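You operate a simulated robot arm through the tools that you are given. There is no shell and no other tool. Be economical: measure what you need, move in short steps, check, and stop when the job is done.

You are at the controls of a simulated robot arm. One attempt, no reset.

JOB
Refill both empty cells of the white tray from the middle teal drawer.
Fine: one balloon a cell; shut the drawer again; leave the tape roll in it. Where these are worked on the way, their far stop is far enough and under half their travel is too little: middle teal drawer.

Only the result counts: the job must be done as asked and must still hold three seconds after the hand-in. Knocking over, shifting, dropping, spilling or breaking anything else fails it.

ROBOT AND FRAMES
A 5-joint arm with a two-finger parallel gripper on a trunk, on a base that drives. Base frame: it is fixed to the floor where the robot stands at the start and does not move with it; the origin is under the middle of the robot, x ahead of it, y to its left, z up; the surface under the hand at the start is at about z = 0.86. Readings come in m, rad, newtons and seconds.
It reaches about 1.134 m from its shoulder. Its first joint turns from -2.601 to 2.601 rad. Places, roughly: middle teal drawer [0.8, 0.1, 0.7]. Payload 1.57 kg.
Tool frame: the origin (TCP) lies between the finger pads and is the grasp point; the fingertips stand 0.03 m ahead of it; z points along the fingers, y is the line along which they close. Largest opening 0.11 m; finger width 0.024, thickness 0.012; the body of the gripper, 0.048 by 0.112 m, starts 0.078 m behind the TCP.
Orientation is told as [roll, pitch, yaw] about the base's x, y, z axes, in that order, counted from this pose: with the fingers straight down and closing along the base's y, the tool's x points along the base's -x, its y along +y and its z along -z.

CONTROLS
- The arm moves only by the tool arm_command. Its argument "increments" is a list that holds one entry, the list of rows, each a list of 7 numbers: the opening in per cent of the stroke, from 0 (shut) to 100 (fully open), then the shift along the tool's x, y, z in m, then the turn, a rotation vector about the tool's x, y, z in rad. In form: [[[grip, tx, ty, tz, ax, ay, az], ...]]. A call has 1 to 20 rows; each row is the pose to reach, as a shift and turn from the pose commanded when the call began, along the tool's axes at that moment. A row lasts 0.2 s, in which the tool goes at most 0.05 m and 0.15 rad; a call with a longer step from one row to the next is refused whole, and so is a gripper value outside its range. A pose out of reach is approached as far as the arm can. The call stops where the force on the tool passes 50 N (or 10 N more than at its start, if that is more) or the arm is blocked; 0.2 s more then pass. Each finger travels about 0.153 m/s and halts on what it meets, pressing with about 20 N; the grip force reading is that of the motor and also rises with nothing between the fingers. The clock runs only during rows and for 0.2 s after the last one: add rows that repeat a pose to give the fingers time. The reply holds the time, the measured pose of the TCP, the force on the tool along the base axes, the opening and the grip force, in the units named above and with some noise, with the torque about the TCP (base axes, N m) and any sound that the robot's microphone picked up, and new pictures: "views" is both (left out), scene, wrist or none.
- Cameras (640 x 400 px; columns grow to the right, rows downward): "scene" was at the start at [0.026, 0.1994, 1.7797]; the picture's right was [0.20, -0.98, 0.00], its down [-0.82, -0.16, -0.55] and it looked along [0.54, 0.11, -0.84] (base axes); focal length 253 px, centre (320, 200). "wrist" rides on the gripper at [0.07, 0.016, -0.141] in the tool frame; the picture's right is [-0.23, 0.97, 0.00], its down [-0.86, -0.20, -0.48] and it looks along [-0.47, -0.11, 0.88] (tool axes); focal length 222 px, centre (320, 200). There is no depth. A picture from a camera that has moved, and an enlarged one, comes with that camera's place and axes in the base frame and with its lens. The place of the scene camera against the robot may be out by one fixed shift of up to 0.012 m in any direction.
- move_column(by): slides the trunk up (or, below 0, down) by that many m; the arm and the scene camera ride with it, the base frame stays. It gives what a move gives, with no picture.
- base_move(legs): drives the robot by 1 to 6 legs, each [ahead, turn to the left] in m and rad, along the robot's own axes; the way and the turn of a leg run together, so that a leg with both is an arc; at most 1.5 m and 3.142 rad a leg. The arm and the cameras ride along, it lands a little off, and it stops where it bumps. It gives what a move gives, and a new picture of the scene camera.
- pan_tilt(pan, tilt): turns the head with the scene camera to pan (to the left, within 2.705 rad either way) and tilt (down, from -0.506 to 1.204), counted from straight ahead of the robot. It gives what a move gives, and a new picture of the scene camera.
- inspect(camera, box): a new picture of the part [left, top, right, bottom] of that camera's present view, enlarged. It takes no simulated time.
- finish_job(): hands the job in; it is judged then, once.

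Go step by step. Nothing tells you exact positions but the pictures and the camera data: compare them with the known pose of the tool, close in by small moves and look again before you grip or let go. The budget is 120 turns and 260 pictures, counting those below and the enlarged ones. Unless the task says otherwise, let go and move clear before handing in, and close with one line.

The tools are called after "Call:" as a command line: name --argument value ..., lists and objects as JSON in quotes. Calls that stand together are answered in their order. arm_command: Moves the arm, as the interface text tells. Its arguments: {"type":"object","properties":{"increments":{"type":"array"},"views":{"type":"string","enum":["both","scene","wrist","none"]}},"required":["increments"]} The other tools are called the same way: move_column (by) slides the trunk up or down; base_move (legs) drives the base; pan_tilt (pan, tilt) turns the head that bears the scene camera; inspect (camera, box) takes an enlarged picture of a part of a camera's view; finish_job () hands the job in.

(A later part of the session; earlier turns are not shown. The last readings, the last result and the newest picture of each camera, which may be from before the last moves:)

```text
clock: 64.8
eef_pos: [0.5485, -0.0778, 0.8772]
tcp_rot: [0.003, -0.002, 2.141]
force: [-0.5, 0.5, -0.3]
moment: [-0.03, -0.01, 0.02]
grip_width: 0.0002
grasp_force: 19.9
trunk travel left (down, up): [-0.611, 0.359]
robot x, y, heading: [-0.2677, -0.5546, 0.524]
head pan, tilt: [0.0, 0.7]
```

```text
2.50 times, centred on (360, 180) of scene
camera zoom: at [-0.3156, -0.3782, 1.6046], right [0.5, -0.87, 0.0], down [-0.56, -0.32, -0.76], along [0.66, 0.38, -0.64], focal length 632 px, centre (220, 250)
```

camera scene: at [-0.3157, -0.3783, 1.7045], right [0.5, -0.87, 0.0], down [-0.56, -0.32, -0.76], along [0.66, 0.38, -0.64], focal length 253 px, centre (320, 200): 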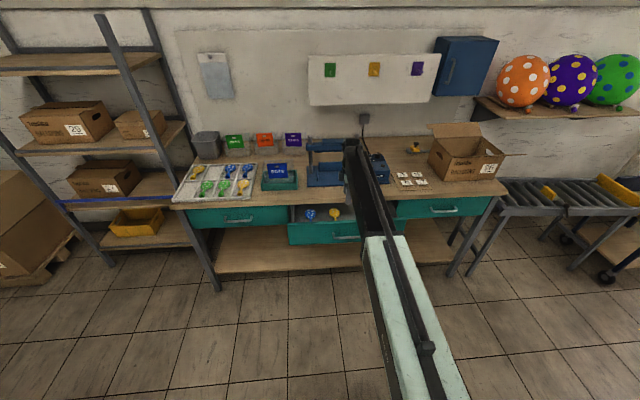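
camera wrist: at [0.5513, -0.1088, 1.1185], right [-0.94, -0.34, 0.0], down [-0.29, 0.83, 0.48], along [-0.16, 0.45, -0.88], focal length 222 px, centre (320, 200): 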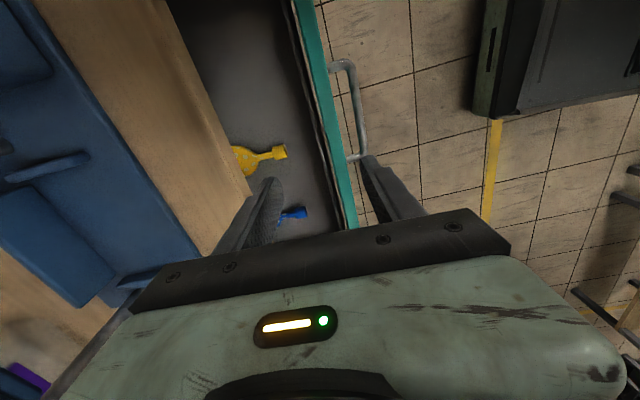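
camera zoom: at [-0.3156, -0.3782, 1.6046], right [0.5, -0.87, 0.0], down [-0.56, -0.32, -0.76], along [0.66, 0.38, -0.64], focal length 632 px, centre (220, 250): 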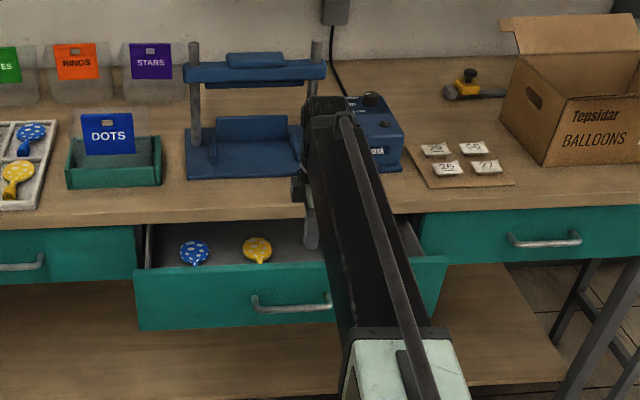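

Vertical-tool reach tops out at r≈0.945, so I nudge the base 4.5 cm forward, then lower the fingers behind the panel.

Call:
base_move --legs '[[0.045, 0]]'

Call:
inspect --camera "wrist" --box '[160, 40, 400, 240]'

```text
clock: 65.7
eef_pos: [0.5875, -0.0559, 0.8766]
tcp_rot: [0.002, -0.001, 2.14]
force: [-0.1, -0.5, 0.2]
moment: [0.0, -0.03, 0.02]
grip_width: 0.0001
grasp_force: 20.0
trunk travel left (down, up): [-0.611, 0.359]
robot x, y, heading: [-0.2269, -0.5312, 0.528]
head pan, tilt: [0.0, 0.7]
camera scene: at [-0.2764, -0.3555, 1.6045], right [0.5, -0.87, 0.0], down [-0.56, -0.32, -0.77], along [0.66, 0.38, -0.64], focal length 253 px, centre (320, 200)
```

scene: 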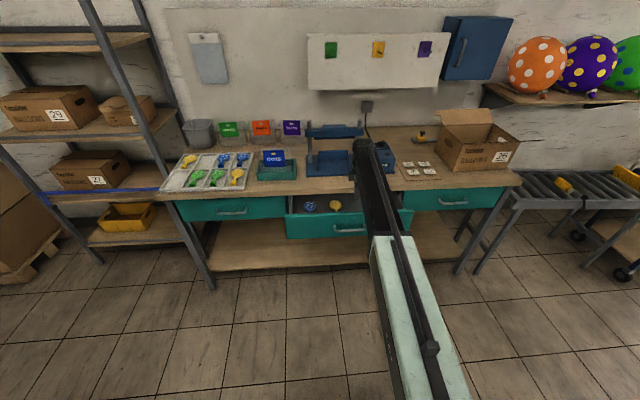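

```text
2.00 times, centred on (280, 140) of wrist
camera zoom: at [0.613, -0.1223, 1.0185], right [-0.94, -0.34, 0.0], down [-0.29, 0.83, 0.48], along [-0.16, 0.45, -0.88], focal length 444 px, centre (400, 320)
```

zoom: 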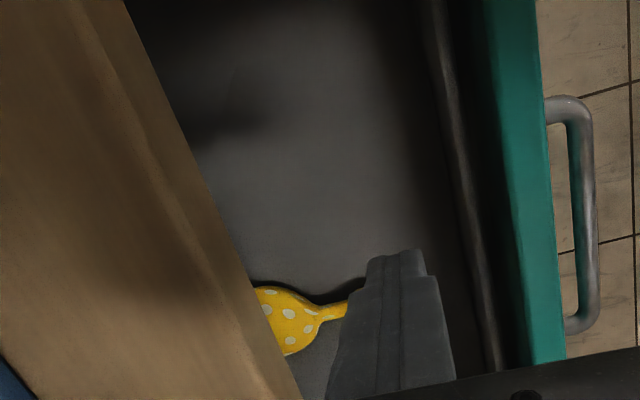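

I lower 6.5 cm so the tips hang inside the drawer, then draw back gently.

Call:
move_column --by -0.065

Call:
arm_command --increments '[[[0, 0, 0.02, 0, 0, 0, 0], [0, 0, 0.04, 0, 0, 0, 0], [0, 0, 0.06, 0, 0, 0, 0], [0, 0, 0.08, 0, 0, 0, 0], [0, 0, 0.1, 0, 0, 0, 0]]]' --views "both"

```text
clock: 66.7
eef_pos: [0.5885, -0.0554, 0.8122]
tcp_rot: [0.003, 0.0, 2.143]
force: [0.4, -0.4, 0.0]
moment: [0.0, 0.0, -0.01]
grip_width: 0.0001
grasp_force: 20.4
trunk travel left (down, up): [-0.546, 0.424]
robot x, y, heading: [-0.2288, -0.5306, 0.517]
head pan, tilt: [0.0, 0.7]
```

```text
clock: 67.9
eef_pos: [0.5026, -0.1093, 0.8134]
tcp_rot: [0.002, -0.001, 2.14]
force: [0.2, -0.5, -0.2]
moment: [0.0, -0.03, 0.02]
grip_width: 0.0001
grasp_force: 20.1
trunk travel left (down, up): [-0.546, 0.424]
robot x, y, heading: [-0.2266, -0.5292, 0.526]
head pan, tilt: [0.0, 0.7]
camera scene: at [-0.2762, -0.3554, 1.5395], right [0.5, -0.87, 0.0], down [-0.56, -0.32, -0.76], along [0.66, 0.38, -0.64], focal length 253 px, centre (320, 200)
camera wrist: at [0.5282, -0.1764, 0.9534], right [-0.94, -0.34, 0.0], down [-0.29, 0.83, 0.48], along [-0.16, 0.45, -0.88], focal length 222 px, centre (320, 200)
```

scene: 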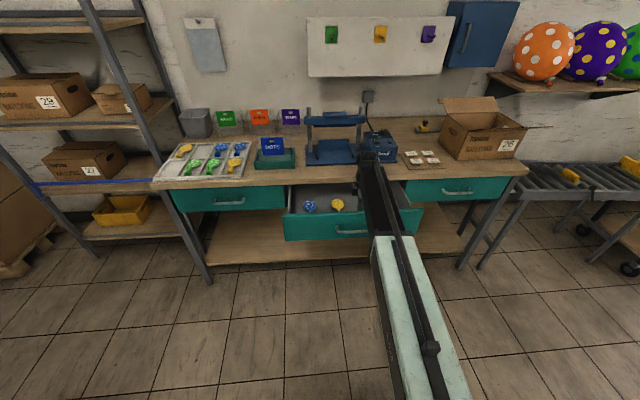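
wrist: 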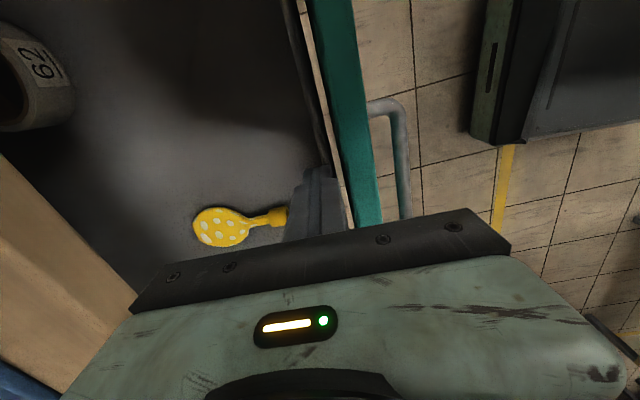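

The drawer follows (tape roll "62" visible at the back right). I keep pulling till the stop.

Call:
arm_command --increments '[[[0, 0, 0.02, 0, 0, 0, 0], [0, 0, 0.04, 0, 0, 0, 0], [0, 0, 0.06, 0, 0, 0, 0], [0, 0, 0.08, 0, 0, 0, 0]]]' --views "both"

```text
clock: 68.9
eef_pos: [0.4364, -0.1516, 0.8119]
tcp_rot: [0.002, -0.002, 2.14]
force: [-0.1, -1.1, -0.5]
moment: [0.0, 0.0, -0.04]
grip_width: 0.0
grasp_force: 20.2
trunk travel left (down, up): [-0.546, 0.424]
robot x, y, heading: [-0.2305, -0.5275, 0.523]
head pan, tilt: [0.0, 0.7]
camera scene: at [-0.2762, -0.3554, 1.5395], right [0.5, -0.87, 0.0], down [-0.56, -0.32, -0.76], along [0.66, 0.38, -0.64], focal length 253 px, centre (320, 200)
camera wrist: at [0.4608, -0.2195, 0.9534], right [-0.94, -0.34, 0.0], down [-0.29, 0.83, 0.48], along [-0.16, 0.45, -0.88], focal length 222 px, centre (320, 200)
```

scene: 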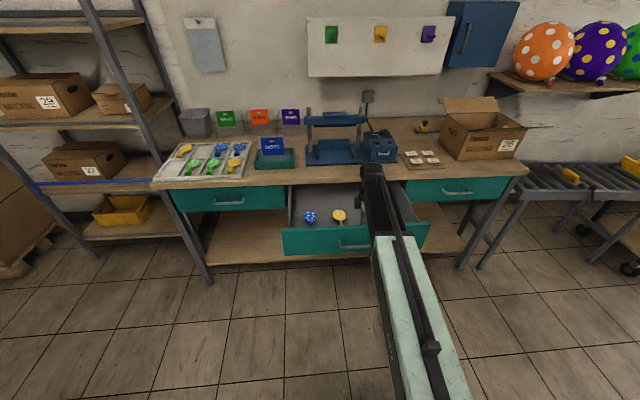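
wrist: 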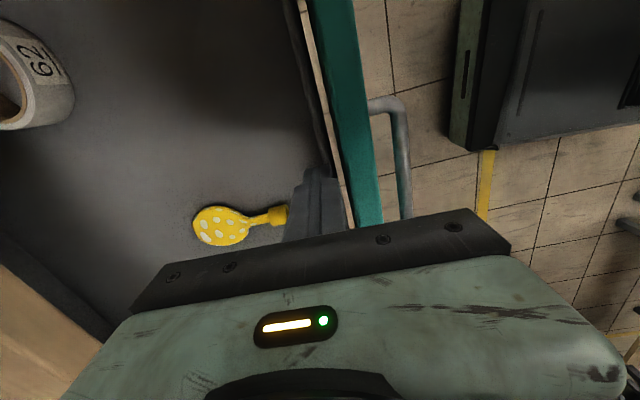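

Out about 0.3 m now. I pull a little further to find the stop.

Call:
arm_command --increments '[[[0, 0, 0.02, 0, 0, 0, 0], [0, 0, 0.04, 0, 0, 0, 0], [0, 0, 0.06, 0, 0, 0, 0]]]' --views "wrist"

```text
clock: 69.7
eef_pos: [0.3847, -0.1818, 0.8123]
tcp_rot: [0.001, -0.001, 2.141]
force: [0.4, 0.1, -0.5]
moment: [0.02, 0.01, -0.01]
grip_width: 0.0
grasp_force: 19.7
trunk travel left (down, up): [-0.546, 0.424]
robot x, y, heading: [-0.2277, -0.5307, 0.525]
head pan, tilt: [0.0, 0.7]
camera wrist: at [0.4105, -0.2503, 0.9534], right [-0.94, -0.34, 0.0], down [-0.29, 0.83, 0.48], along [-0.16, 0.45, -0.88], focal length 222 px, centre (320, 200)
```

wrist: 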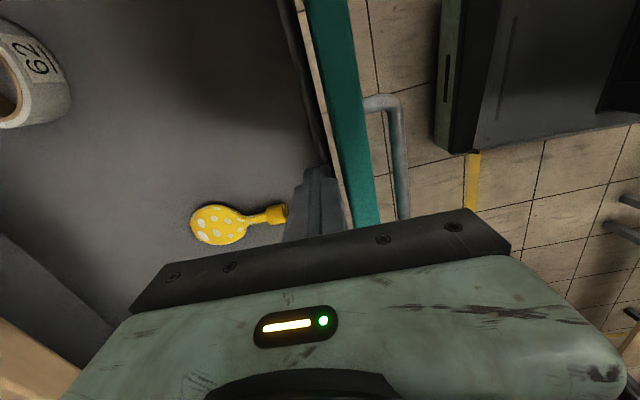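

The drawer is out about 0.36 m — plenty. I lift out and drive to a spot near (-0.35, 0.35) from which both the drawer contents and the tray are within reach.

Call:
move_column --by 0.25

Call:
base_move --legs '[[0, 1.184], [0.888, 0], [0, -1.184]]'

Call:
pan_tilt --pan -0.5 --tilt 0.85

```text
clock: 72.3
eef_pos: [0.3868, -0.1827, 1.0629]
tcp_rot: [0.002, -0.003, 2.142]
force: [-0.2, -0.4, 0.3]
moment: [-0.03, 0.02, 0.0]
grip_width: 0.0001
grasp_force: 20.2
trunk travel left (down, up): [-0.796, 0.174]
robot x, y, heading: [-0.231, -0.5311, 0.526]
head pan, tilt: [0.0, 0.7]
```

```text
clock: 82.8
eef_pos: [0.2849, 0.6836, 1.064]
tcp_rot: [0.002, -0.001, 2.125]
force: [-0.1, 0.5, -0.3]
moment: [-0.03, -0.03, 0.02]
grip_width: 0.0001
grasp_force: 20.0
trunk travel left (down, up): [-0.796, 0.174]
robot x, y, heading: [-0.3499, 0.3657, 0.513]
head pan, tilt: [0.0, 0.7]
camera scene: at [-0.3923, 0.541, 1.7894], right [0.49, -0.87, 0.0], down [-0.56, -0.32, -0.76], along [0.67, 0.38, -0.64], focal length 253 px, centre (320, 200)
```

scene: 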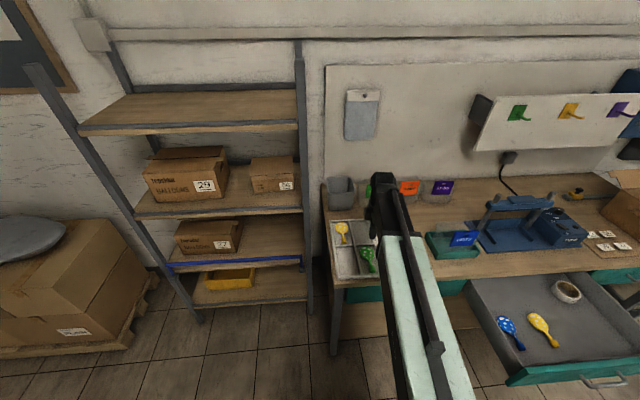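

```text
clock: 83.8
eef_pos: [0.2835, 0.6824, 1.0627]
tcp_rot: [0.003, 0.0, 2.124]
force: [-0.2, 0.8, -0.1]
moment: [-0.04, -0.01, -0.01]
grip_width: 0.0001
grasp_force: 20.0
trunk travel left (down, up): [-0.796, 0.174]
robot x, y, heading: [-0.3467, 0.3637, 0.516]
head pan, tilt: [-0.499, 0.85]
camera scene: at [-0.3879, 0.4999, 1.7773], right [0.02, -1.0, 0.0], down [-0.75, -0.01, -0.66], along [0.66, 0.01, -0.75], focal length 253 px, centre (320, 200)
```

scene: 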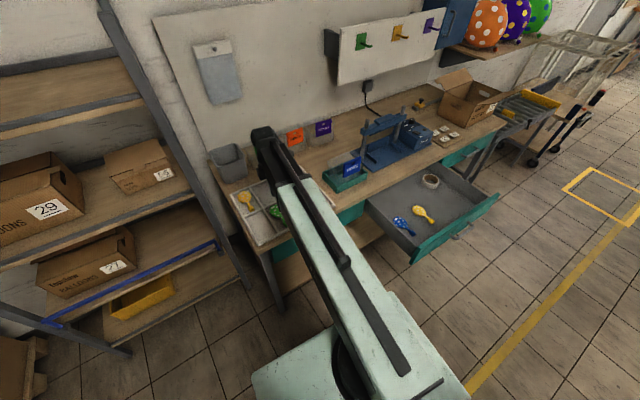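

I can see blue and yellow balloons and the tape roll in the open drawer. Zoom in for position and orientation.

Call:
inspect --camera "scene" --box '[360, 165, 480, 240]'

```text
5.33 times, centred on (420, 202) of scene
camera zoom: at [-0.3879, 0.4999, 1.7773], right [0.02, -1.0, 0.0], down [-0.75, -0.01, -0.66], along [0.66, 0.01, -0.75], focal length 1347 px, centre (-213, 187)
```

zoom: 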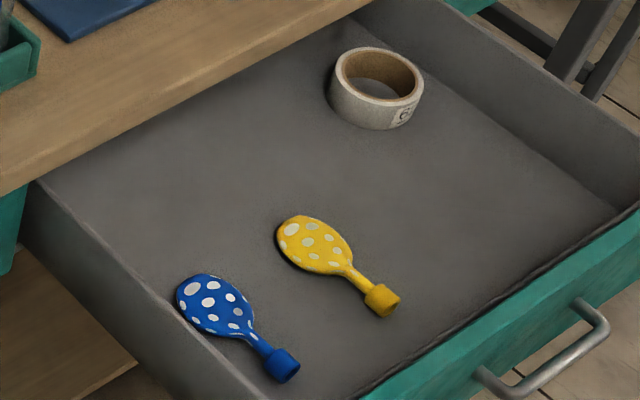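

Balloon bodies at about (0.49,-0.03) yellow and (0.41,0.09) blue, axes along the drawer normal. I swing the hand above the yellow one by an outside path, fingers to close across it.

Call:
arm_command --increments '[[[0, 0.0392, 0.0282, 0, 0, 0, 0.091], [0, 0.0784, 0.0564, 0, 0, 0, 0.182], [0, 0.1176, 0.0846, 0, 0, 0, 0.273], [0, 0.1568, 0.1128, 0, 0, 0, 0.364], [0, 0.196, 0.141, 0, 0, 0, 0.455], [0, 0.2352, 0.1692, 0, 0, 0, 0.546], [0, 0.2744, 0.1974, 0, 0, 0, 0.637], [0, 0.3136, 0.2256, 0, 0, 0, 0.728], [0, 0.3528, 0.2538, 0, 0, 0, 0.819], [20, 0.392, 0.282, 0, 0, 0, 0.91], [40, 0.4373, 0.2701, 0, 0, 0, 1.001], [55, 0.4826, 0.2583, 0, 0, 0, 1.092], [65, 0.5279, 0.2464, 0, 0, 0, 1.183], [65, 0.5731, 0.2346, 0, 0, 0, 1.274], [65, 0.6184, 0.2227, 0, 0, 0, 1.365], [65, 0.6637, 0.2109, 0, 0, 0, 1.456], [65, 0.709, 0.1993, 0, 0, 0, 1.549]]]'

```text
clock: 87.3
eef_pos: [0.4905, -0.0233, 1.0613]
tcp_rot: [0.001, 0.002, 0.573]
force: [0.6, -0.2, 0.2]
moment: [0.01, -0.02, 0.0]
grip_width: 0.0716
grasp_force: 0.0
trunk travel left (down, up): [-0.796, 0.174]
robot x, y, heading: [-0.3482, 0.3625, 0.517]
head pan, tilt: [-0.499, 0.85]
camera scene: at [-0.3875, 0.4991, 1.7773], right [0.01, -1.0, 0.0], down [-0.75, -0.01, -0.66], along [0.66, 0.01, -0.75], focal length 253 px, centre (320, 200)
camera wrist: at [0.4248, -0.0477, 1.2034], right [-0.34, 0.94, 0.0], down [0.83, 0.3, 0.48], along [0.45, 0.16, -0.88], focal length 222 px, centre (320, 200)
```

scene: 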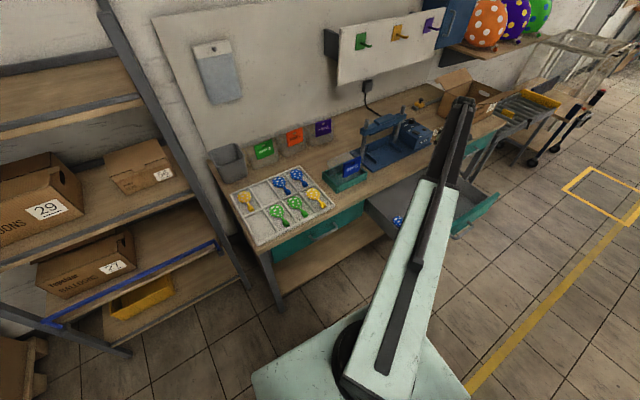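
wrist: 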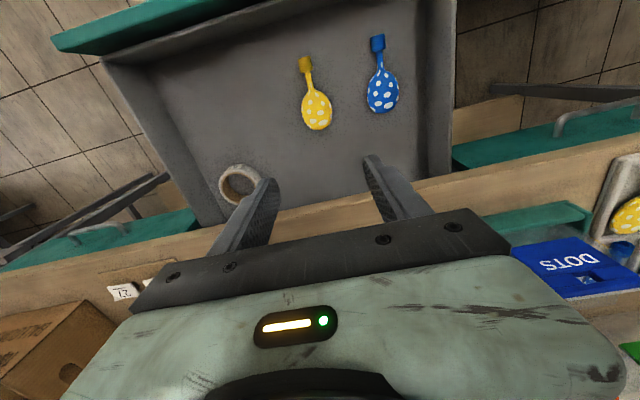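

Wrist data puts yellow's body at (0.477, -0.039), axis about 36°. I centre over it and descend 0.2 m to look again.

Call:
arm_command --increments '[[[65, 0.0198, -0.0059, 0, 0, 0, -0.045], [65, 0.0198, -0.0059, 0, 0, 0, -0.045]]]' --views "none"

Call:
move_column --by -0.22

Call:
inspect --camera "wrist" --box '[200, 0, 440, 240]'

```text
clock: 88.0
eef_pos: [0.4745, -0.039, 1.0629]
tcp_rot: [0.002, 0.003, 0.62]
force: [1.2, 1.0, -0.9]
moment: [0.03, 0.01, -0.03]
grip_width: 0.0716
grasp_force: 0.0
trunk travel left (down, up): [-0.796, 0.174]
robot x, y, heading: [-0.3468, 0.3662, 0.513]
head pan, tilt: [-0.499, 0.85]
```

```text
clock: 90.3
eef_pos: [0.475, -0.0397, 0.8428]
tcp_rot: [0.001, 0.002, 0.619]
force: [0.4, -1.2, -0.4]
moment: [0.0, -0.03, -0.03]
grip_width: 0.0716
grasp_force: 0.1
trunk travel left (down, up): [-0.576, 0.394]
robot x, y, heading: [-0.3472, 0.3659, 0.517]
head pan, tilt: [-0.499, 0.85]
```

```text
1.67 times, centred on (320, 120) of wrist
camera zoom: at [0.4099, -0.067, 0.9837], right [-0.38, 0.92, 0.0], down [0.81, 0.33, 0.48], along [0.44, 0.18, -0.88], focal length 370 px, centre (320, 333)
```

zoom: 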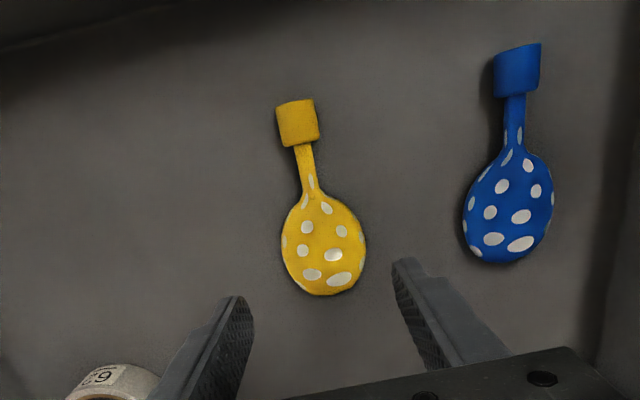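

By triangulating wrist views, yellow sits at (0.473, -0.039, ~0.74?), centred under the hand. I descend 5 cm and check.

Call:
move_column --by -0.05

Call:
inspect --camera "wrist" --box '[200, 60, 440, 260]'

Call:
inspect --camera "scene" --box '[380, 90, 520, 250]'

```text
clock: 91.2
eef_pos: [0.4749, -0.0394, 0.7921]
tcp_rot: [0.003, 0.003, 0.619]
force: [-0.2, 0.8, 0.1]
moment: [0.0, -0.01, 0.0]
grip_width: 0.0718
grasp_force: 0.0
trunk travel left (down, up): [-0.526, 0.444]
robot x, y, heading: [-0.3475, 0.3672, 0.512]
head pan, tilt: [-0.499, 0.85]
```

```text
2.00 times, centred on (320, 160) of wrist
camera zoom: at [0.4099, -0.067, 0.9336], right [-0.38, 0.92, 0.0], down [0.81, 0.33, 0.48], along [0.44, 0.18, -0.88], focal length 444 px, centre (320, 280)
```

zoom: 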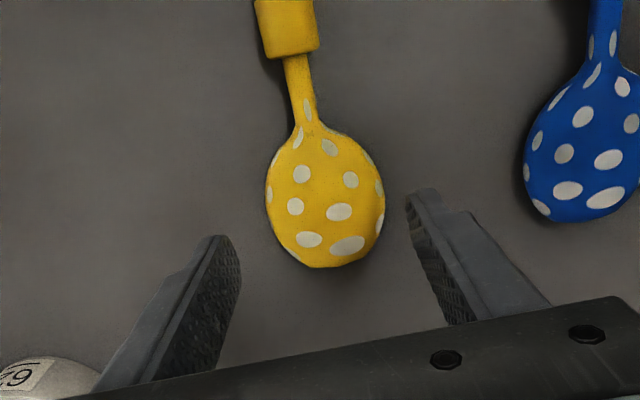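

```text
2.50 times, centred on (450, 170) of scene
camera zoom: at [-0.3879, 0.4994, 1.5072], right [0.01, -1.0, 0.0], down [-0.75, -0.01, -0.66], along [0.66, 0.01, -0.75], focal length 632 px, centre (-5, 275)
```

zoom: 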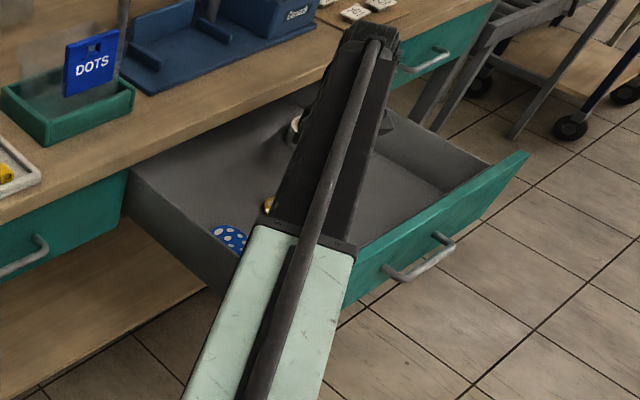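

Balloon is between the fingers, offset about 6 mm inward. I correct and descend 3 cm more.

Call:
arm_command --increments '[[[65, -0.006, 0.002, 0, 0, 0, 0]]]' --views "none"

Call:
move_column --by -0.03

Call:
inspect --camera "wrist" --box '[200, 60, 440, 260]'

```text
clock: 91.6
eef_pos: [0.4787, -0.0353, 0.7933]
tcp_rot: [0.003, 0.002, 0.62]
force: [0.7, -0.6, -0.3]
moment: [0.03, -0.02, 0.0]
grip_width: 0.0719
grasp_force: 0.0
trunk travel left (down, up): [-0.526, 0.444]
robot x, y, heading: [-0.3461, 0.367, 0.506]
head pan, tilt: [-0.499, 0.85]
```

```text
clock: 92.3
eef_pos: [0.4792, -0.0354, 0.7627]
tcp_rot: [0.002, 0.003, 0.62]
force: [-0.6, -0.1, 0.7]
moment: [0.01, 0.02, -0.03]
grip_width: 0.0715
grasp_force: 0.1
trunk travel left (down, up): [-0.496, 0.474]
robot x, y, heading: [-0.3497, 0.3667, 0.515]
head pan, tilt: [-0.499, 0.85]
```

```text
2.00 times, centred on (320, 160) of wrist
camera zoom: at [0.4136, -0.0618, 0.9036], right [-0.38, 0.92, 0.0], down [0.81, 0.33, 0.48], along [0.44, 0.18, -0.88], focal length 444 px, centre (320, 280)
```

zoom: 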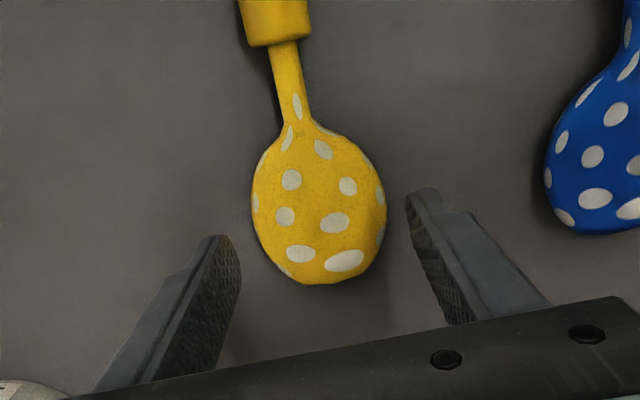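

Well centred; still above the floor. Descend 2 cm.

Call:
move_column --by -0.02

Call:
inspect --camera "wrist" --box '[200, 60, 440, 260]'

```text
clock: 93.0
eef_pos: [0.4798, -0.0345, 0.7419]
tcp_rot: [0.002, 0.002, 0.619]
force: [0.1, -0.5, -0.5]
moment: [0.01, -0.01, 0.02]
grip_width: 0.0711
grasp_force: 0.1
trunk travel left (down, up): [-0.476, 0.494]
robot x, y, heading: [-0.3479, 0.3643, 0.514]
head pan, tilt: [-0.499, 0.85]
```

```text
2.00 times, centred on (320, 160) of wrist
camera zoom: at [0.4136, -0.0619, 0.8836], right [-0.38, 0.92, 0.0], down [0.81, 0.33, 0.48], along [0.44, 0.18, -0.88], focal length 444 px, centre (320, 280)
```

zoom: 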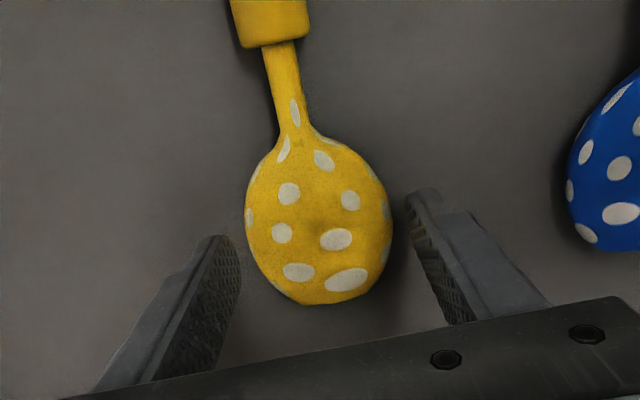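

The tips are about at the balloon's mid-height. One more centimetre down, then close gently.

Call:
move_column --by -0.01

Call:
inspect --camera "wrist" --box '[200, 60, 440, 260]'

```text
clock: 93.6
eef_pos: [0.4782, -0.034, 0.7328]
tcp_rot: [0.001, 0.002, 0.62]
force: [-0.9, 0.4, -0.3]
moment: [0.0, -0.01, -0.02]
grip_width: 0.0714
grasp_force: 0.2
trunk travel left (down, up): [-0.466, 0.504]
robot x, y, heading: [-0.3436, 0.3653, 0.512]
head pan, tilt: [-0.499, 0.85]
```

```text
2.00 times, centred on (320, 160) of wrist
camera zoom: at [0.4136, -0.0618, 0.8736], right [-0.38, 0.92, 0.0], down [0.81, 0.33, 0.48], along [0.44, 0.18, -0.88], focal length 444 px, centre (320, 280)
```

zoom: 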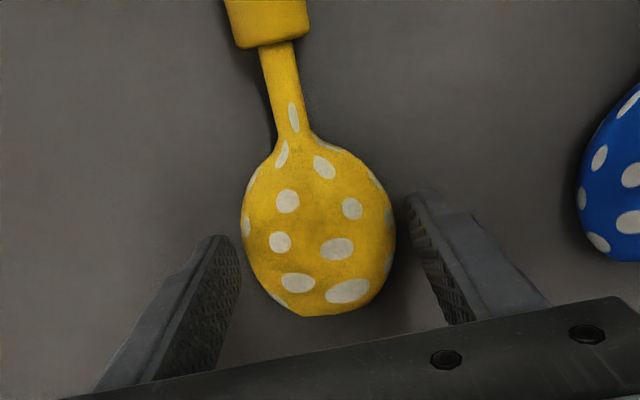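

Nearly at tip level; I widen the fingers, shift 7 mm inward, lower 8 mm and check.

Call:
arm_command --increments '[[[76, -0.007, -0.002, 0, 0, 0, 0], [76, -0.007, -0.002, 0, 0, 0, 0]]]' --views "none"

Call:
move_column --by -0.008

Call:
inspect --camera "wrist" --box '[200, 60, 440, 260]'

```text
clock: 94.2
eef_pos: [0.4852, -0.0324, 0.7331]
tcp_rot: [0.001, 0.002, 0.619]
force: [-0.3, 0.3, -0.1]
moment: [0.01, -0.03, 0.0]
grip_width: 0.0835
grasp_force: 0.0
trunk travel left (down, up): [-0.466, 0.504]
robot x, y, heading: [-0.3467, 0.3695, 0.515]
head pan, tilt: [-0.499, 0.85]
```

```text
clock: 94.8
eef_pos: [0.4857, -0.0329, 0.7239]
tcp_rot: [0.003, 0.001, 0.619]
force: [-0.4, 0.3, 0.4]
moment: [0.0, -0.01, -0.03]
grip_width: 0.0837
grasp_force: 0.1
trunk travel left (down, up): [-0.458, 0.512]
robot x, y, heading: [-0.3476, 0.3659, 0.515]
head pan, tilt: [-0.499, 0.85]
```

```text
2.00 times, centred on (320, 160) of wrist
camera zoom: at [0.4206, -0.0594, 0.8656], right [-0.38, 0.92, 0.0], down [0.81, 0.33, 0.48], along [0.44, 0.18, -0.88], focal length 444 px, centre (320, 280)
```

zoom: 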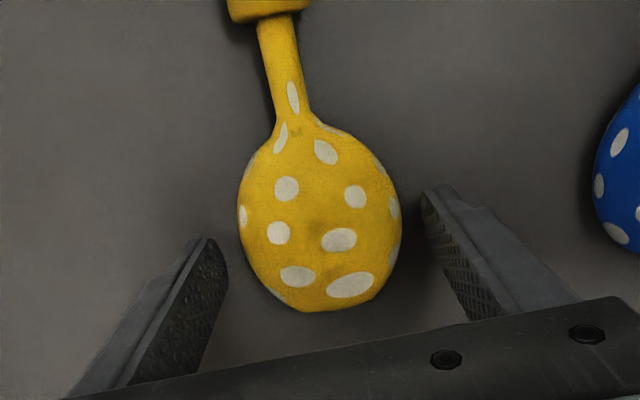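

Centred. I lower 7 mm more, watching for floor contact, then close.

Call:
move_column --by -0.007

Call:
inspect --camera "wrist" --box '[200, 60, 440, 260]'

```text
clock: 95.3
eef_pos: [0.4845, -0.0314, 0.7208]
tcp_rot: [0.001, 0.0, 0.62]
force: [3.8, 1.2, 25.8]
moment: [0.55, 0.16, -0.3]
grip_width: 0.0805
grasp_force: 0.0
trunk travel left (down, up): [-0.451, 0.519]
robot x, y, heading: [-0.3485, 0.3623, 0.516]
head pan, tilt: [-0.499, 0.85]
```

```text
2.00 times, centred on (320, 160) of wrist
camera zoom: at [0.4194, -0.0584, 0.8609], right [-0.38, 0.92, 0.0], down [0.81, 0.33, 0.48], along [0.44, 0.18, -0.88], focal length 444 px, centre (320, 280)
```

zoom: 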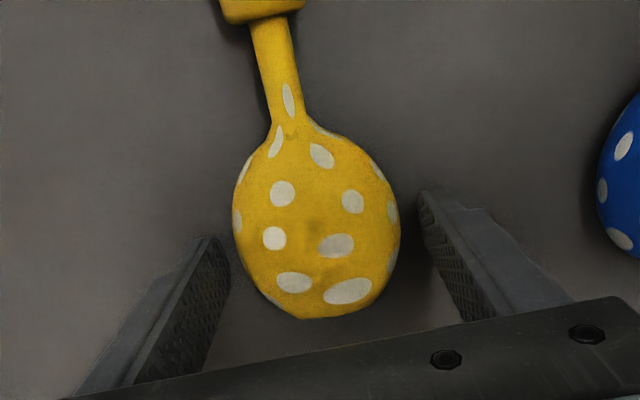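

Floor touched at tip height ≈0.69. I rise 5 mm and close on the balloon.

Call:
move_column --by 0.005

Call:
arm_command --increments '[[[55, 0, 0, 0, 0, 0, 0], [30, 0, 0, 0, 0, 0, 0], [20, 0, 0, 0, 0, 0, 0], [20, 0, 0, 0, 0, 0, 0]]]' --views "wrist"

```text
clock: 95.9
eef_pos: [0.4851, -0.0333, 0.7211]
tcp_rot: [0.002, 0.003, 0.619]
force: [-0.3, 0.2, -0.3]
moment: [0.01, -0.07, 0.0]
grip_width: 0.0833
grasp_force: 0.0
trunk travel left (down, up): [-0.456, 0.514]
robot x, y, heading: [-0.3506, 0.3672, 0.513]
head pan, tilt: [-0.499, 0.85]
```

```text
clock: 96.9
eef_pos: [0.485, -0.0322, 0.7223]
tcp_rot: [0.0, 0.002, 0.619]
force: [0.5, 0.0, -0.7]
moment: [0.03, -0.01, 0.06]
grip_width: 0.0629
grasp_force: 14.7
trunk travel left (down, up): [-0.456, 0.514]
robot x, y, heading: [-0.3479, 0.3641, 0.518]
head pan, tilt: [-0.499, 0.85]
camera wrist: at [0.4206, -0.0594, 0.8636], right [-0.38, 0.92, 0.0], down [0.81, 0.33, 0.48], along [0.44, 0.18, -0.88], focal length 222 px, centre (320, 200)
```

wrist: 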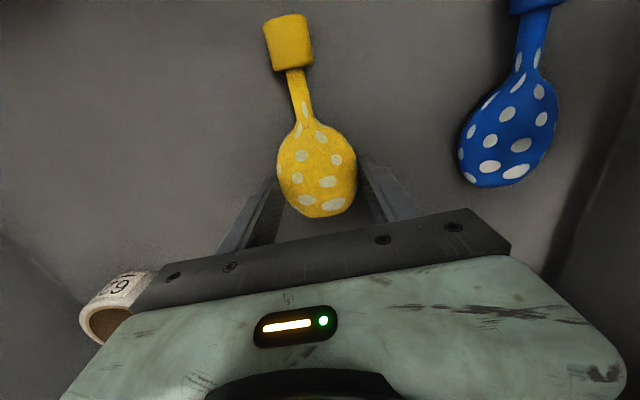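

Gripped at 63 mm. I lift and check that it holds.

Call:
arm_command --increments '[[[10, 0, 0, 0, 0, 0, 0]]]' --views "none"

Call:
move_column --by 0.06

Call:
inspect --camera "wrist" --box '[0, 0, 640, 400]'

```text
clock: 97.3
eef_pos: [0.4853, -0.0324, 0.7225]
tcp_rot: [0.002, 0.003, 0.62]
force: [0.0, 0.1, 0.0]
moment: [-0.02, -0.03, -0.02]
grip_width: 0.0631
grasp_force: 13.8
trunk travel left (down, up): [-0.456, 0.514]
robot x, y, heading: [-0.3462, 0.365, 0.514]
head pan, tilt: [-0.499, 0.85]
```

```text
clock: 98.3
eef_pos: [0.4854, -0.0326, 0.782]
tcp_rot: [0.002, 0.003, 0.62]
force: [0.3, 0.5, 0.2]
moment: [-0.01, -0.01, 0.01]
grip_width: 0.0632
grasp_force: 13.8
trunk travel left (down, up): [-0.516, 0.454]
robot x, y, heading: [-0.3499, 0.3672, 0.511]
head pan, tilt: [-0.499, 0.85]
```

```text
1.00 times, centred on (320, 200) of wrist (not enlarged: the box is as wide or as high as the picture)
camera zoom: at [0.4206, -0.0595, 0.9236], right [-0.38, 0.92, 0.0], down [0.81, 0.33, 0.48], along [0.44, 0.18, -0.88], focal length 222 px, centre (320, 200)
```

zoom: 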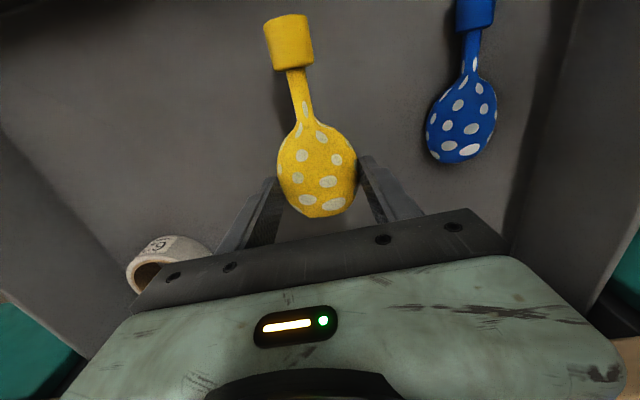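

It holds, but the tray cells are only ~83 mm wide inside, too narrow for fingers around the 63 mm body. I put it back down and regrip it at the neck instead.

Call:
move_column --by -0.059

Call:
arm_command --increments '[[[60, 0, 0, 0, 0, 0, 0], [70, 0, 0, 0, 0, 0, 0], [70, 0, 0, 0, 0, 0, 0]]]' --views "none"

Call:
move_column --by 0.05

Call:
arm_command --increments '[[[60, 0.025, 0, 0, 0, 0, 0], [42, 0.052, 0, 0, 0, 0, 0], [42, 0.052, 0, 0, 0, 0, 0]]]' --views "wrist"

```text
clock: 99.3
eef_pos: [0.4851, -0.0323, 0.7227]
tcp_rot: [0.001, 0.001, 0.618]
force: [-0.2, -0.2, -1.0]
moment: [-0.01, 0.01, 0.03]
grip_width: 0.0634
grasp_force: 14.2
trunk travel left (down, up): [-0.457, 0.513]
robot x, y, heading: [-0.3498, 0.3676, 0.513]
head pan, tilt: [-0.499, 0.85]
```

```text
clock: 100.1
eef_pos: [0.4866, -0.0319, 0.7237]
tcp_rot: [0.001, 0.003, 0.619]
force: [0.4, -0.4, -0.2]
moment: [-0.02, -0.02, -0.03]
grip_width: 0.0772
grasp_force: 0.1
trunk travel left (down, up): [-0.457, 0.513]
robot x, y, heading: [-0.3458, 0.3617, 0.513]
head pan, tilt: [-0.499, 0.85]
```

```text
clock: 101.0
eef_pos: [0.486, -0.0331, 0.7729]
tcp_rot: [0.002, 0.003, 0.62]
force: [-0.4, -0.5, -0.2]
moment: [-0.02, 0.03, -0.02]
grip_width: 0.0769
grasp_force: 0.1
trunk travel left (down, up): [-0.507, 0.463]
robot x, y, heading: [-0.3492, 0.3641, 0.511]
head pan, tilt: [-0.499, 0.85]
```

```text
clock: 101.8
eef_pos: [0.4431, -0.062, 0.7731]
tcp_rot: [0.001, 0.001, 0.62]
force: [-0.4, -0.7, 0.2]
moment: [0.01, -0.01, -0.01]
grip_width: 0.0465
grasp_force: 0.1
trunk travel left (down, up): [-0.507, 0.463]
robot x, y, heading: [-0.3443, 0.3683, 0.516]
head pan, tilt: [-0.499, 0.85]
camera wrist: at [0.3779, -0.0902, 0.9147], right [-0.38, 0.92, 0.0], down [0.81, 0.33, 0.48], along [0.44, 0.18, -0.88], focal length 222 px, centre (320, 200)
```

wrist: 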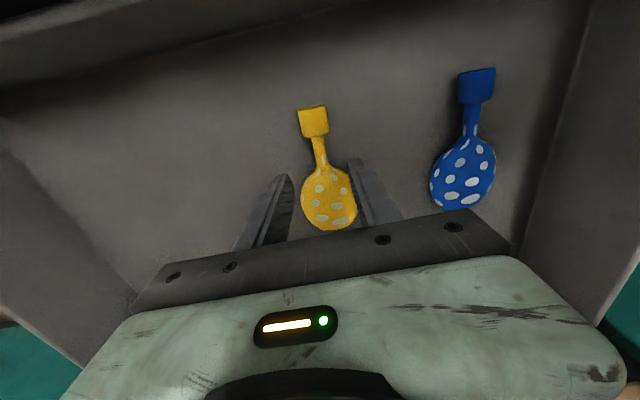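

The neck is 1 cm further out; I shift, descend 4.8 cm, and look.

Call:
arm_command --increments '[[[42, 0.01, -0.001, 0, 0, 0, 0]]]' --views "none"

Call:
move_column --by -0.048

Call:
inspect --camera "wrist" --box '[200, 60, 440, 260]'

```text
clock: 102.2
eef_pos: [0.4343, -0.0703, 0.7737]
tcp_rot: [0.002, 0.001, 0.62]
force: [0.0, -0.3, -1.0]
moment: [-0.04, 0.01, 0.02]
grip_width: 0.0464
grasp_force: 0.0
trunk travel left (down, up): [-0.507, 0.463]
robot x, y, heading: [-0.3507, 0.365, 0.513]
head pan, tilt: [-0.499, 0.85]
```

```text
clock: 103.1
eef_pos: [0.4356, -0.0707, 0.7251]
tcp_rot: [0.002, 0.003, 0.619]
force: [-0.4, 0.5, 0.3]
moment: [0.01, -0.01, 0.0]
grip_width: 0.0461
grasp_force: 0.0
trunk travel left (down, up): [-0.459, 0.511]
robot x, y, heading: [-0.3442, 0.3634, 0.516]
head pan, tilt: [-0.499, 0.85]
```

```text
2.00 times, centred on (320, 160) of wrist
camera zoom: at [0.3703, -0.0968, 0.8666], right [-0.38, 0.92, 0.0], down [0.81, 0.33, 0.48], along [0.44, 0.18, -0.88], focal length 444 px, centre (320, 280)
```

zoom: 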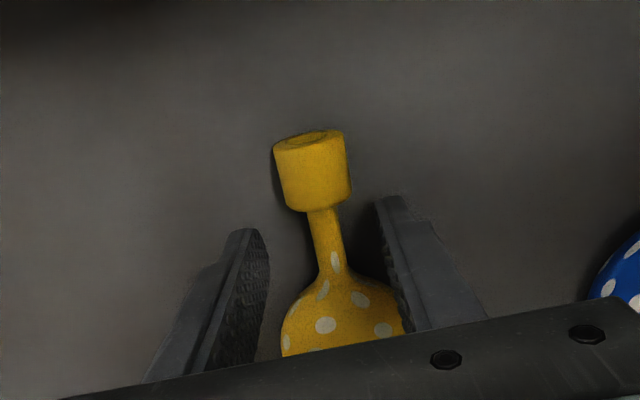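

The fingers straddle the cap/neck joint; the flat-sided 3 cm cap is the better hold. I shift 1.3 cm outward onto it and close.

Call:
arm_command --increments '[[[42, 0.013, 0, 0, 0, 0, 0], [42, 0.013, 0, 0, 0, 0, 0], [20, 0.013, 0, 0, 0, 0, 0], [5, 0.013, 0, 0, 0, 0, 0], [5, 0.013, 0, 0, 0, 0, 0]]]' --views "wrist"

```text
clock: 104.3
eef_pos: [0.4242, -0.0773, 0.7256]
tcp_rot: [0.001, 0.002, 0.621]
force: [0.2, 0.5, 0.2]
moment: [-0.05, 0.0, 0.02]
grip_width: 0.0245
grasp_force: 14.4
trunk travel left (down, up): [-0.459, 0.511]
robot x, y, heading: [-0.3437, 0.3644, 0.516]
head pan, tilt: [-0.499, 0.85]
camera wrist: at [0.3593, -0.1045, 0.8666], right [-0.38, 0.92, 0.0], down [0.81, 0.33, 0.48], along [0.44, 0.18, -0.88], focal length 222 px, centre (320, 200)
```

wrist: 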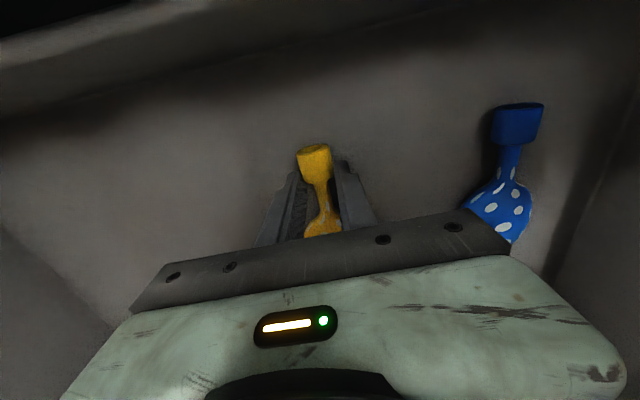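

Gripped on the cap at 24.5 mm. I lift and look for droop.

Call:
move_column --by 0.16

Call:
inspect --camera "wrist" --box '[160, 60, 480, 260]'

Call:
inspect --camera "scene" --box '[360, 80, 520, 240]'

```text
clock: 106.1
eef_pos: [0.4237, -0.0773, 0.885]
tcp_rot: [0.001, 0.002, 0.619]
force: [-0.7, 0.1, -0.6]
moment: [0.01, 0.02, -0.01]
grip_width: 0.0245
grasp_force: 13.6
trunk travel left (down, up): [-0.619, 0.351]
robot x, y, heading: [-0.3496, 0.3637, 0.511]
head pan, tilt: [-0.499, 0.85]
```

```text
2.00 times, centred on (320, 160) of wrist
camera zoom: at [0.3594, -0.1045, 1.0266], right [-0.38, 0.92, 0.0], down [0.81, 0.33, 0.48], along [0.44, 0.18, -0.88], focal length 444 px, centre (320, 280)
```

zoom: 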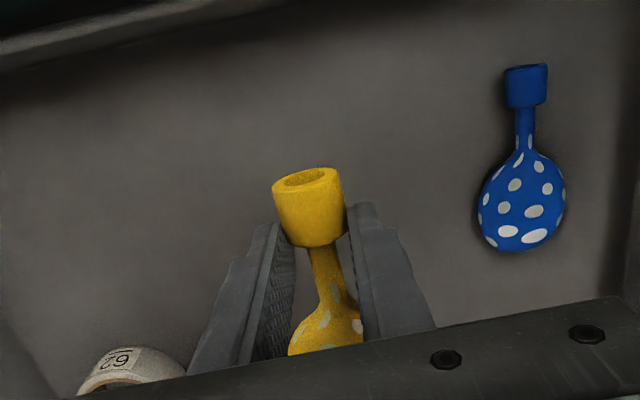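

```text
2.50 times, centred on (440, 160) of scene
camera zoom: at [-0.3878, 0.4994, 1.6003], right [0.01, -1.0, 0.0], down [-0.75, -0.01, -0.66], along [0.66, 0.01, -0.75], focal length 632 px, centre (20, 300)
```

zoom: 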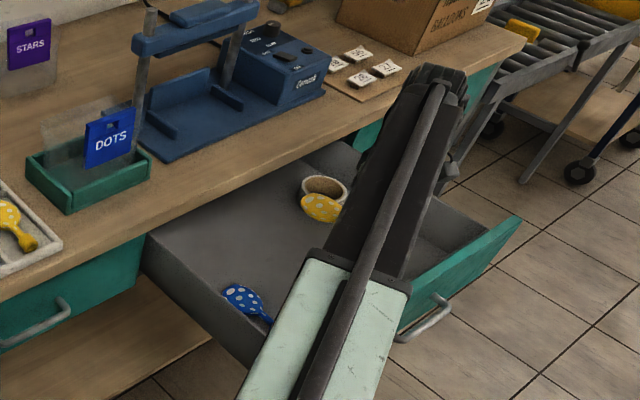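

Holds almost level. Now I measure the tray cells.

Call:
inspect --camera "scene" --box '[210, 120, 350, 230]'

```text
3.64 times, centred on (280, 175) of scene
camera zoom: at [-0.3878, 0.4994, 1.6003], right [0.01, -1.0, 0.0], down [-0.75, -0.01, -0.66], along [0.66, 0.01, -0.75], focal length 919 px, centre (466, 291)
```

zoom: 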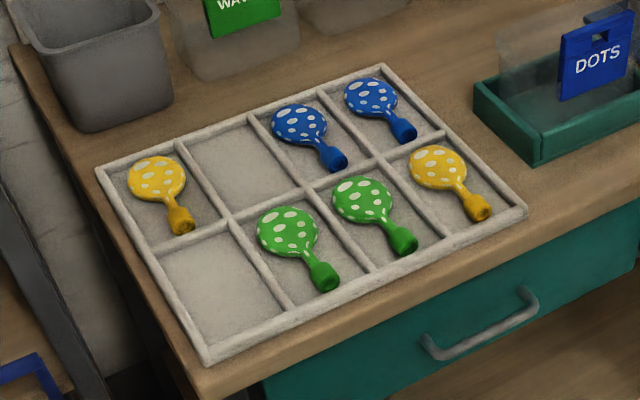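

Tray cells: back column-2 centre ≈ (0.433, 0.773), front column-1 centre ≈ (0.239, 0.762). I raise to 1.03 and carry the yellow balloon round outside the bench to in front of the back cell.

Call:
move_column --by 0.145

Call:
arm_command --increments '[[[5, -0.0028, 0.0467, 0, 0, 0, 0.002], [5, -0.0055, 0.0933, 0, 0, 0, 0.005], [5, -0.0083, 0.14, 0, 0, 0, 0.007], [5, -0.011, 0.1866, 0, 0, 0, 0.01], [5, -0.0138, 0.2333, 0, 0, 0, 0.012], [5, -0.0165, 0.28, 0, 0, 0, 0.015], [5, -0.0193, 0.3266, 0, 0, 0, 0.018], [5, -0.0424, 0.3647, 0, 0, 0, 0.02], [5, -0.0654, 0.4029, 0, 0, 0, 0.022], [5, -0.0885, 0.441, 0, 0, 0, 0.025], [5, -0.1116, 0.4791, 0, 0, 0, 0.028], [5, -0.1346, 0.5173, 0, 0, 0, 0.03], [5, -0.1577, 0.5554, 0, 0, 0, 0.033], [5, -0.1808, 0.5935, 0, 0, 0, 0.036], [5, -0.2038, 0.6317, 0, 0, 0, 0.038], [5, -0.2269, 0.6698, 0, 0, 0, 0.04]]]' --views "both"

```text
clock: 107.8
eef_pos: [0.4239, -0.0781, 1.0314]
tcp_rot: [0.001, 0.001, 0.619]
force: [-0.3, -0.3, 0.0]
moment: [0.04, -0.02, 0.01]
grip_width: 0.0245
grasp_force: 14.0
trunk travel left (down, up): [-0.764, 0.206]
robot x, y, heading: [-0.3444, 0.3655, 0.512]
head pan, tilt: [-0.499, 0.85]
```

```text
clock: 111.2
eef_pos: [0.2202, 0.5997, 1.0312]
tcp_rot: [0.001, 0.001, 0.579]
force: [-0.2, 0.5, -0.8]
moment: [-0.01, -0.01, 0.0]
grip_width: 0.0246
grasp_force: 13.7
trunk travel left (down, up): [-0.764, 0.206]
robot x, y, heading: [-0.3497, 0.3632, 0.51]
head pan, tilt: [-0.499, 0.85]
camera scene: at [-0.3878, 0.4997, 1.7453], right [0.01, -1.0, 0.0], down [-0.75, -0.01, -0.66], along [0.66, 0.01, -0.75], focal length 253 px, centre (320, 200)
camera wrist: at [0.1539, 0.576, 1.1716], right [-0.34, 0.94, 0.0], down [0.83, 0.3, 0.48], along [0.45, 0.16, -0.88], focal length 222 px, centre (320, 200)
```

scene: 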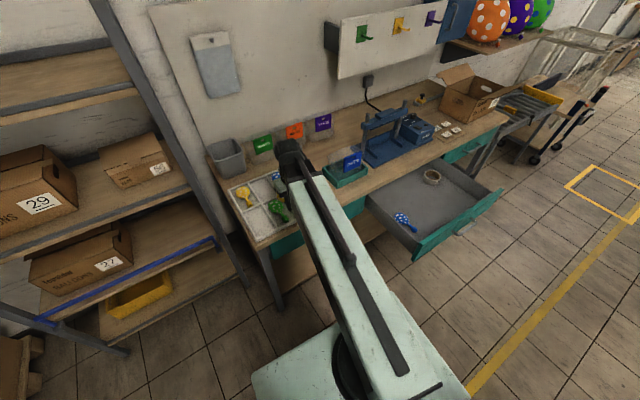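
wrist: 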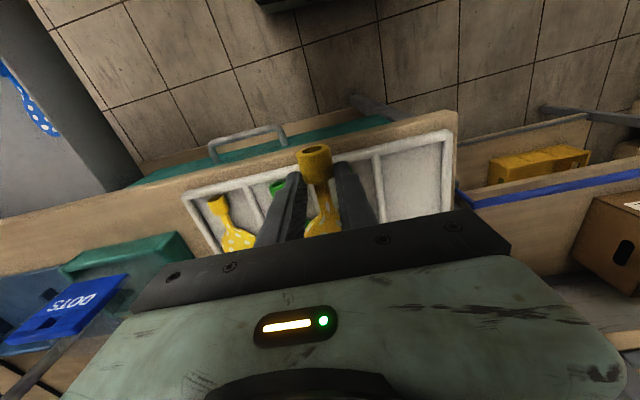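

I refine the tray position with a wrist zoom.

Call:
inspect --camera "wrist" --box '[340, 100, 480, 240]'

Call:
inspect --camera "scene" --box '[210, 120, 350, 260]'

```text
2.86 times, centred on (410, 170) of wrist
camera zoom: at [0.1539, 0.576, 1.1716], right [-0.34, 0.94, 0.0], down [0.83, 0.3, 0.48], along [0.45, 0.16, -0.88], focal length 635 px, centre (63, 286)
```

zoom: 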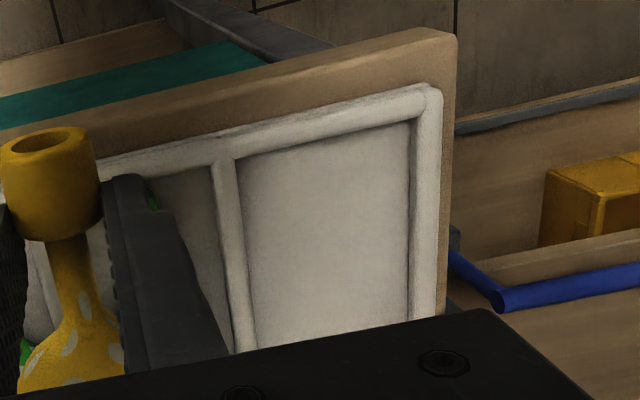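

```text
2.86 times, centred on (280, 190) of scene
camera zoom: at [-0.3878, 0.4997, 1.7453], right [0.01, -1.0, 0.0], down [-0.75, -0.01, -0.66], along [0.66, 0.01, -0.75], focal length 722 px, centre (434, 229)
```

zoom: 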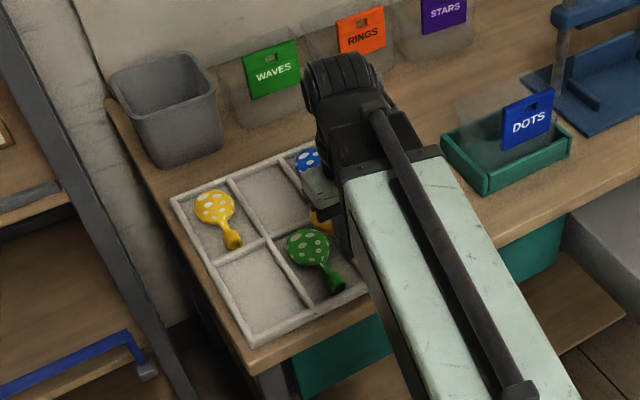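

Wrist data puts the cells about 1 cm further in than the scene estimate; I move above the back cell and look.

Call:
arm_command --increments '[[[5, -0.046, 0.005, 0, 0, 0, 0], [5, -0.092, 0.01, 0, 0, 0, 0], [5, -0.138, 0.015, 0, 0, 0, 0], [5, -0.184, 0.02, 0, 0, 0, 0], [5, -0.2304, 0.0248, 0, 0, 0, 0], [5, -0.2304, 0.0248, 0, 0, 0, 0]]]' --views "wrist"

Call:
inspect --camera "scene" --box '[210, 120, 350, 260]'

```text
clock: 112.6
eef_pos: [0.3987, 0.7444, 1.0312]
tcp_rot: [0.003, 0.001, 0.579]
force: [0.1, 0.4, -1.0]
moment: [-0.04, 0.01, -0.01]
grip_width: 0.0245
grasp_force: 13.7
trunk travel left (down, up): [-0.764, 0.206]
robot x, y, heading: [-0.3521, 0.3653, 0.514]
head pan, tilt: [-0.499, 0.85]
camera wrist: at [0.3327, 0.7204, 1.1716], right [-0.34, 0.94, 0.0], down [0.83, 0.3, 0.48], along [0.45, 0.16, -0.88], focal length 222 px, centre (320, 200)
```

wrist: 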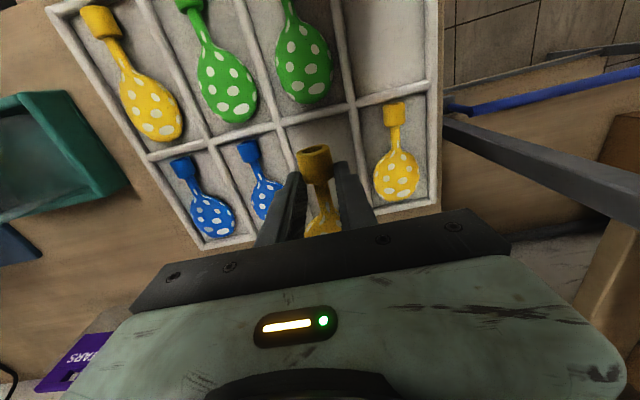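

```text
2.86 times, centred on (280, 190) of scene
camera zoom: at [-0.3877, 0.4997, 1.7453], right [0.01, -1.0, 0.0], down [-0.75, -0.01, -0.66], along [0.66, 0.01, -0.75], focal length 722 px, centre (434, 229)
```

zoom: 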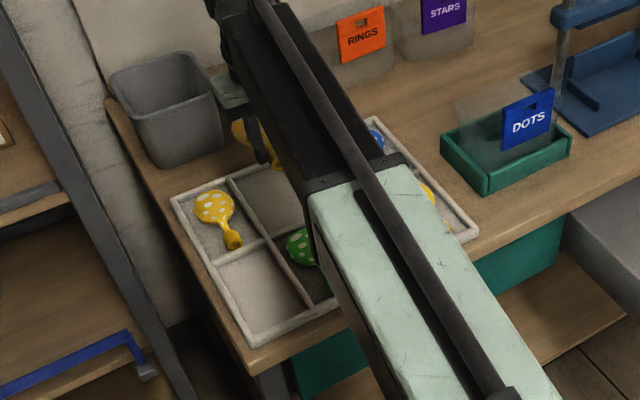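

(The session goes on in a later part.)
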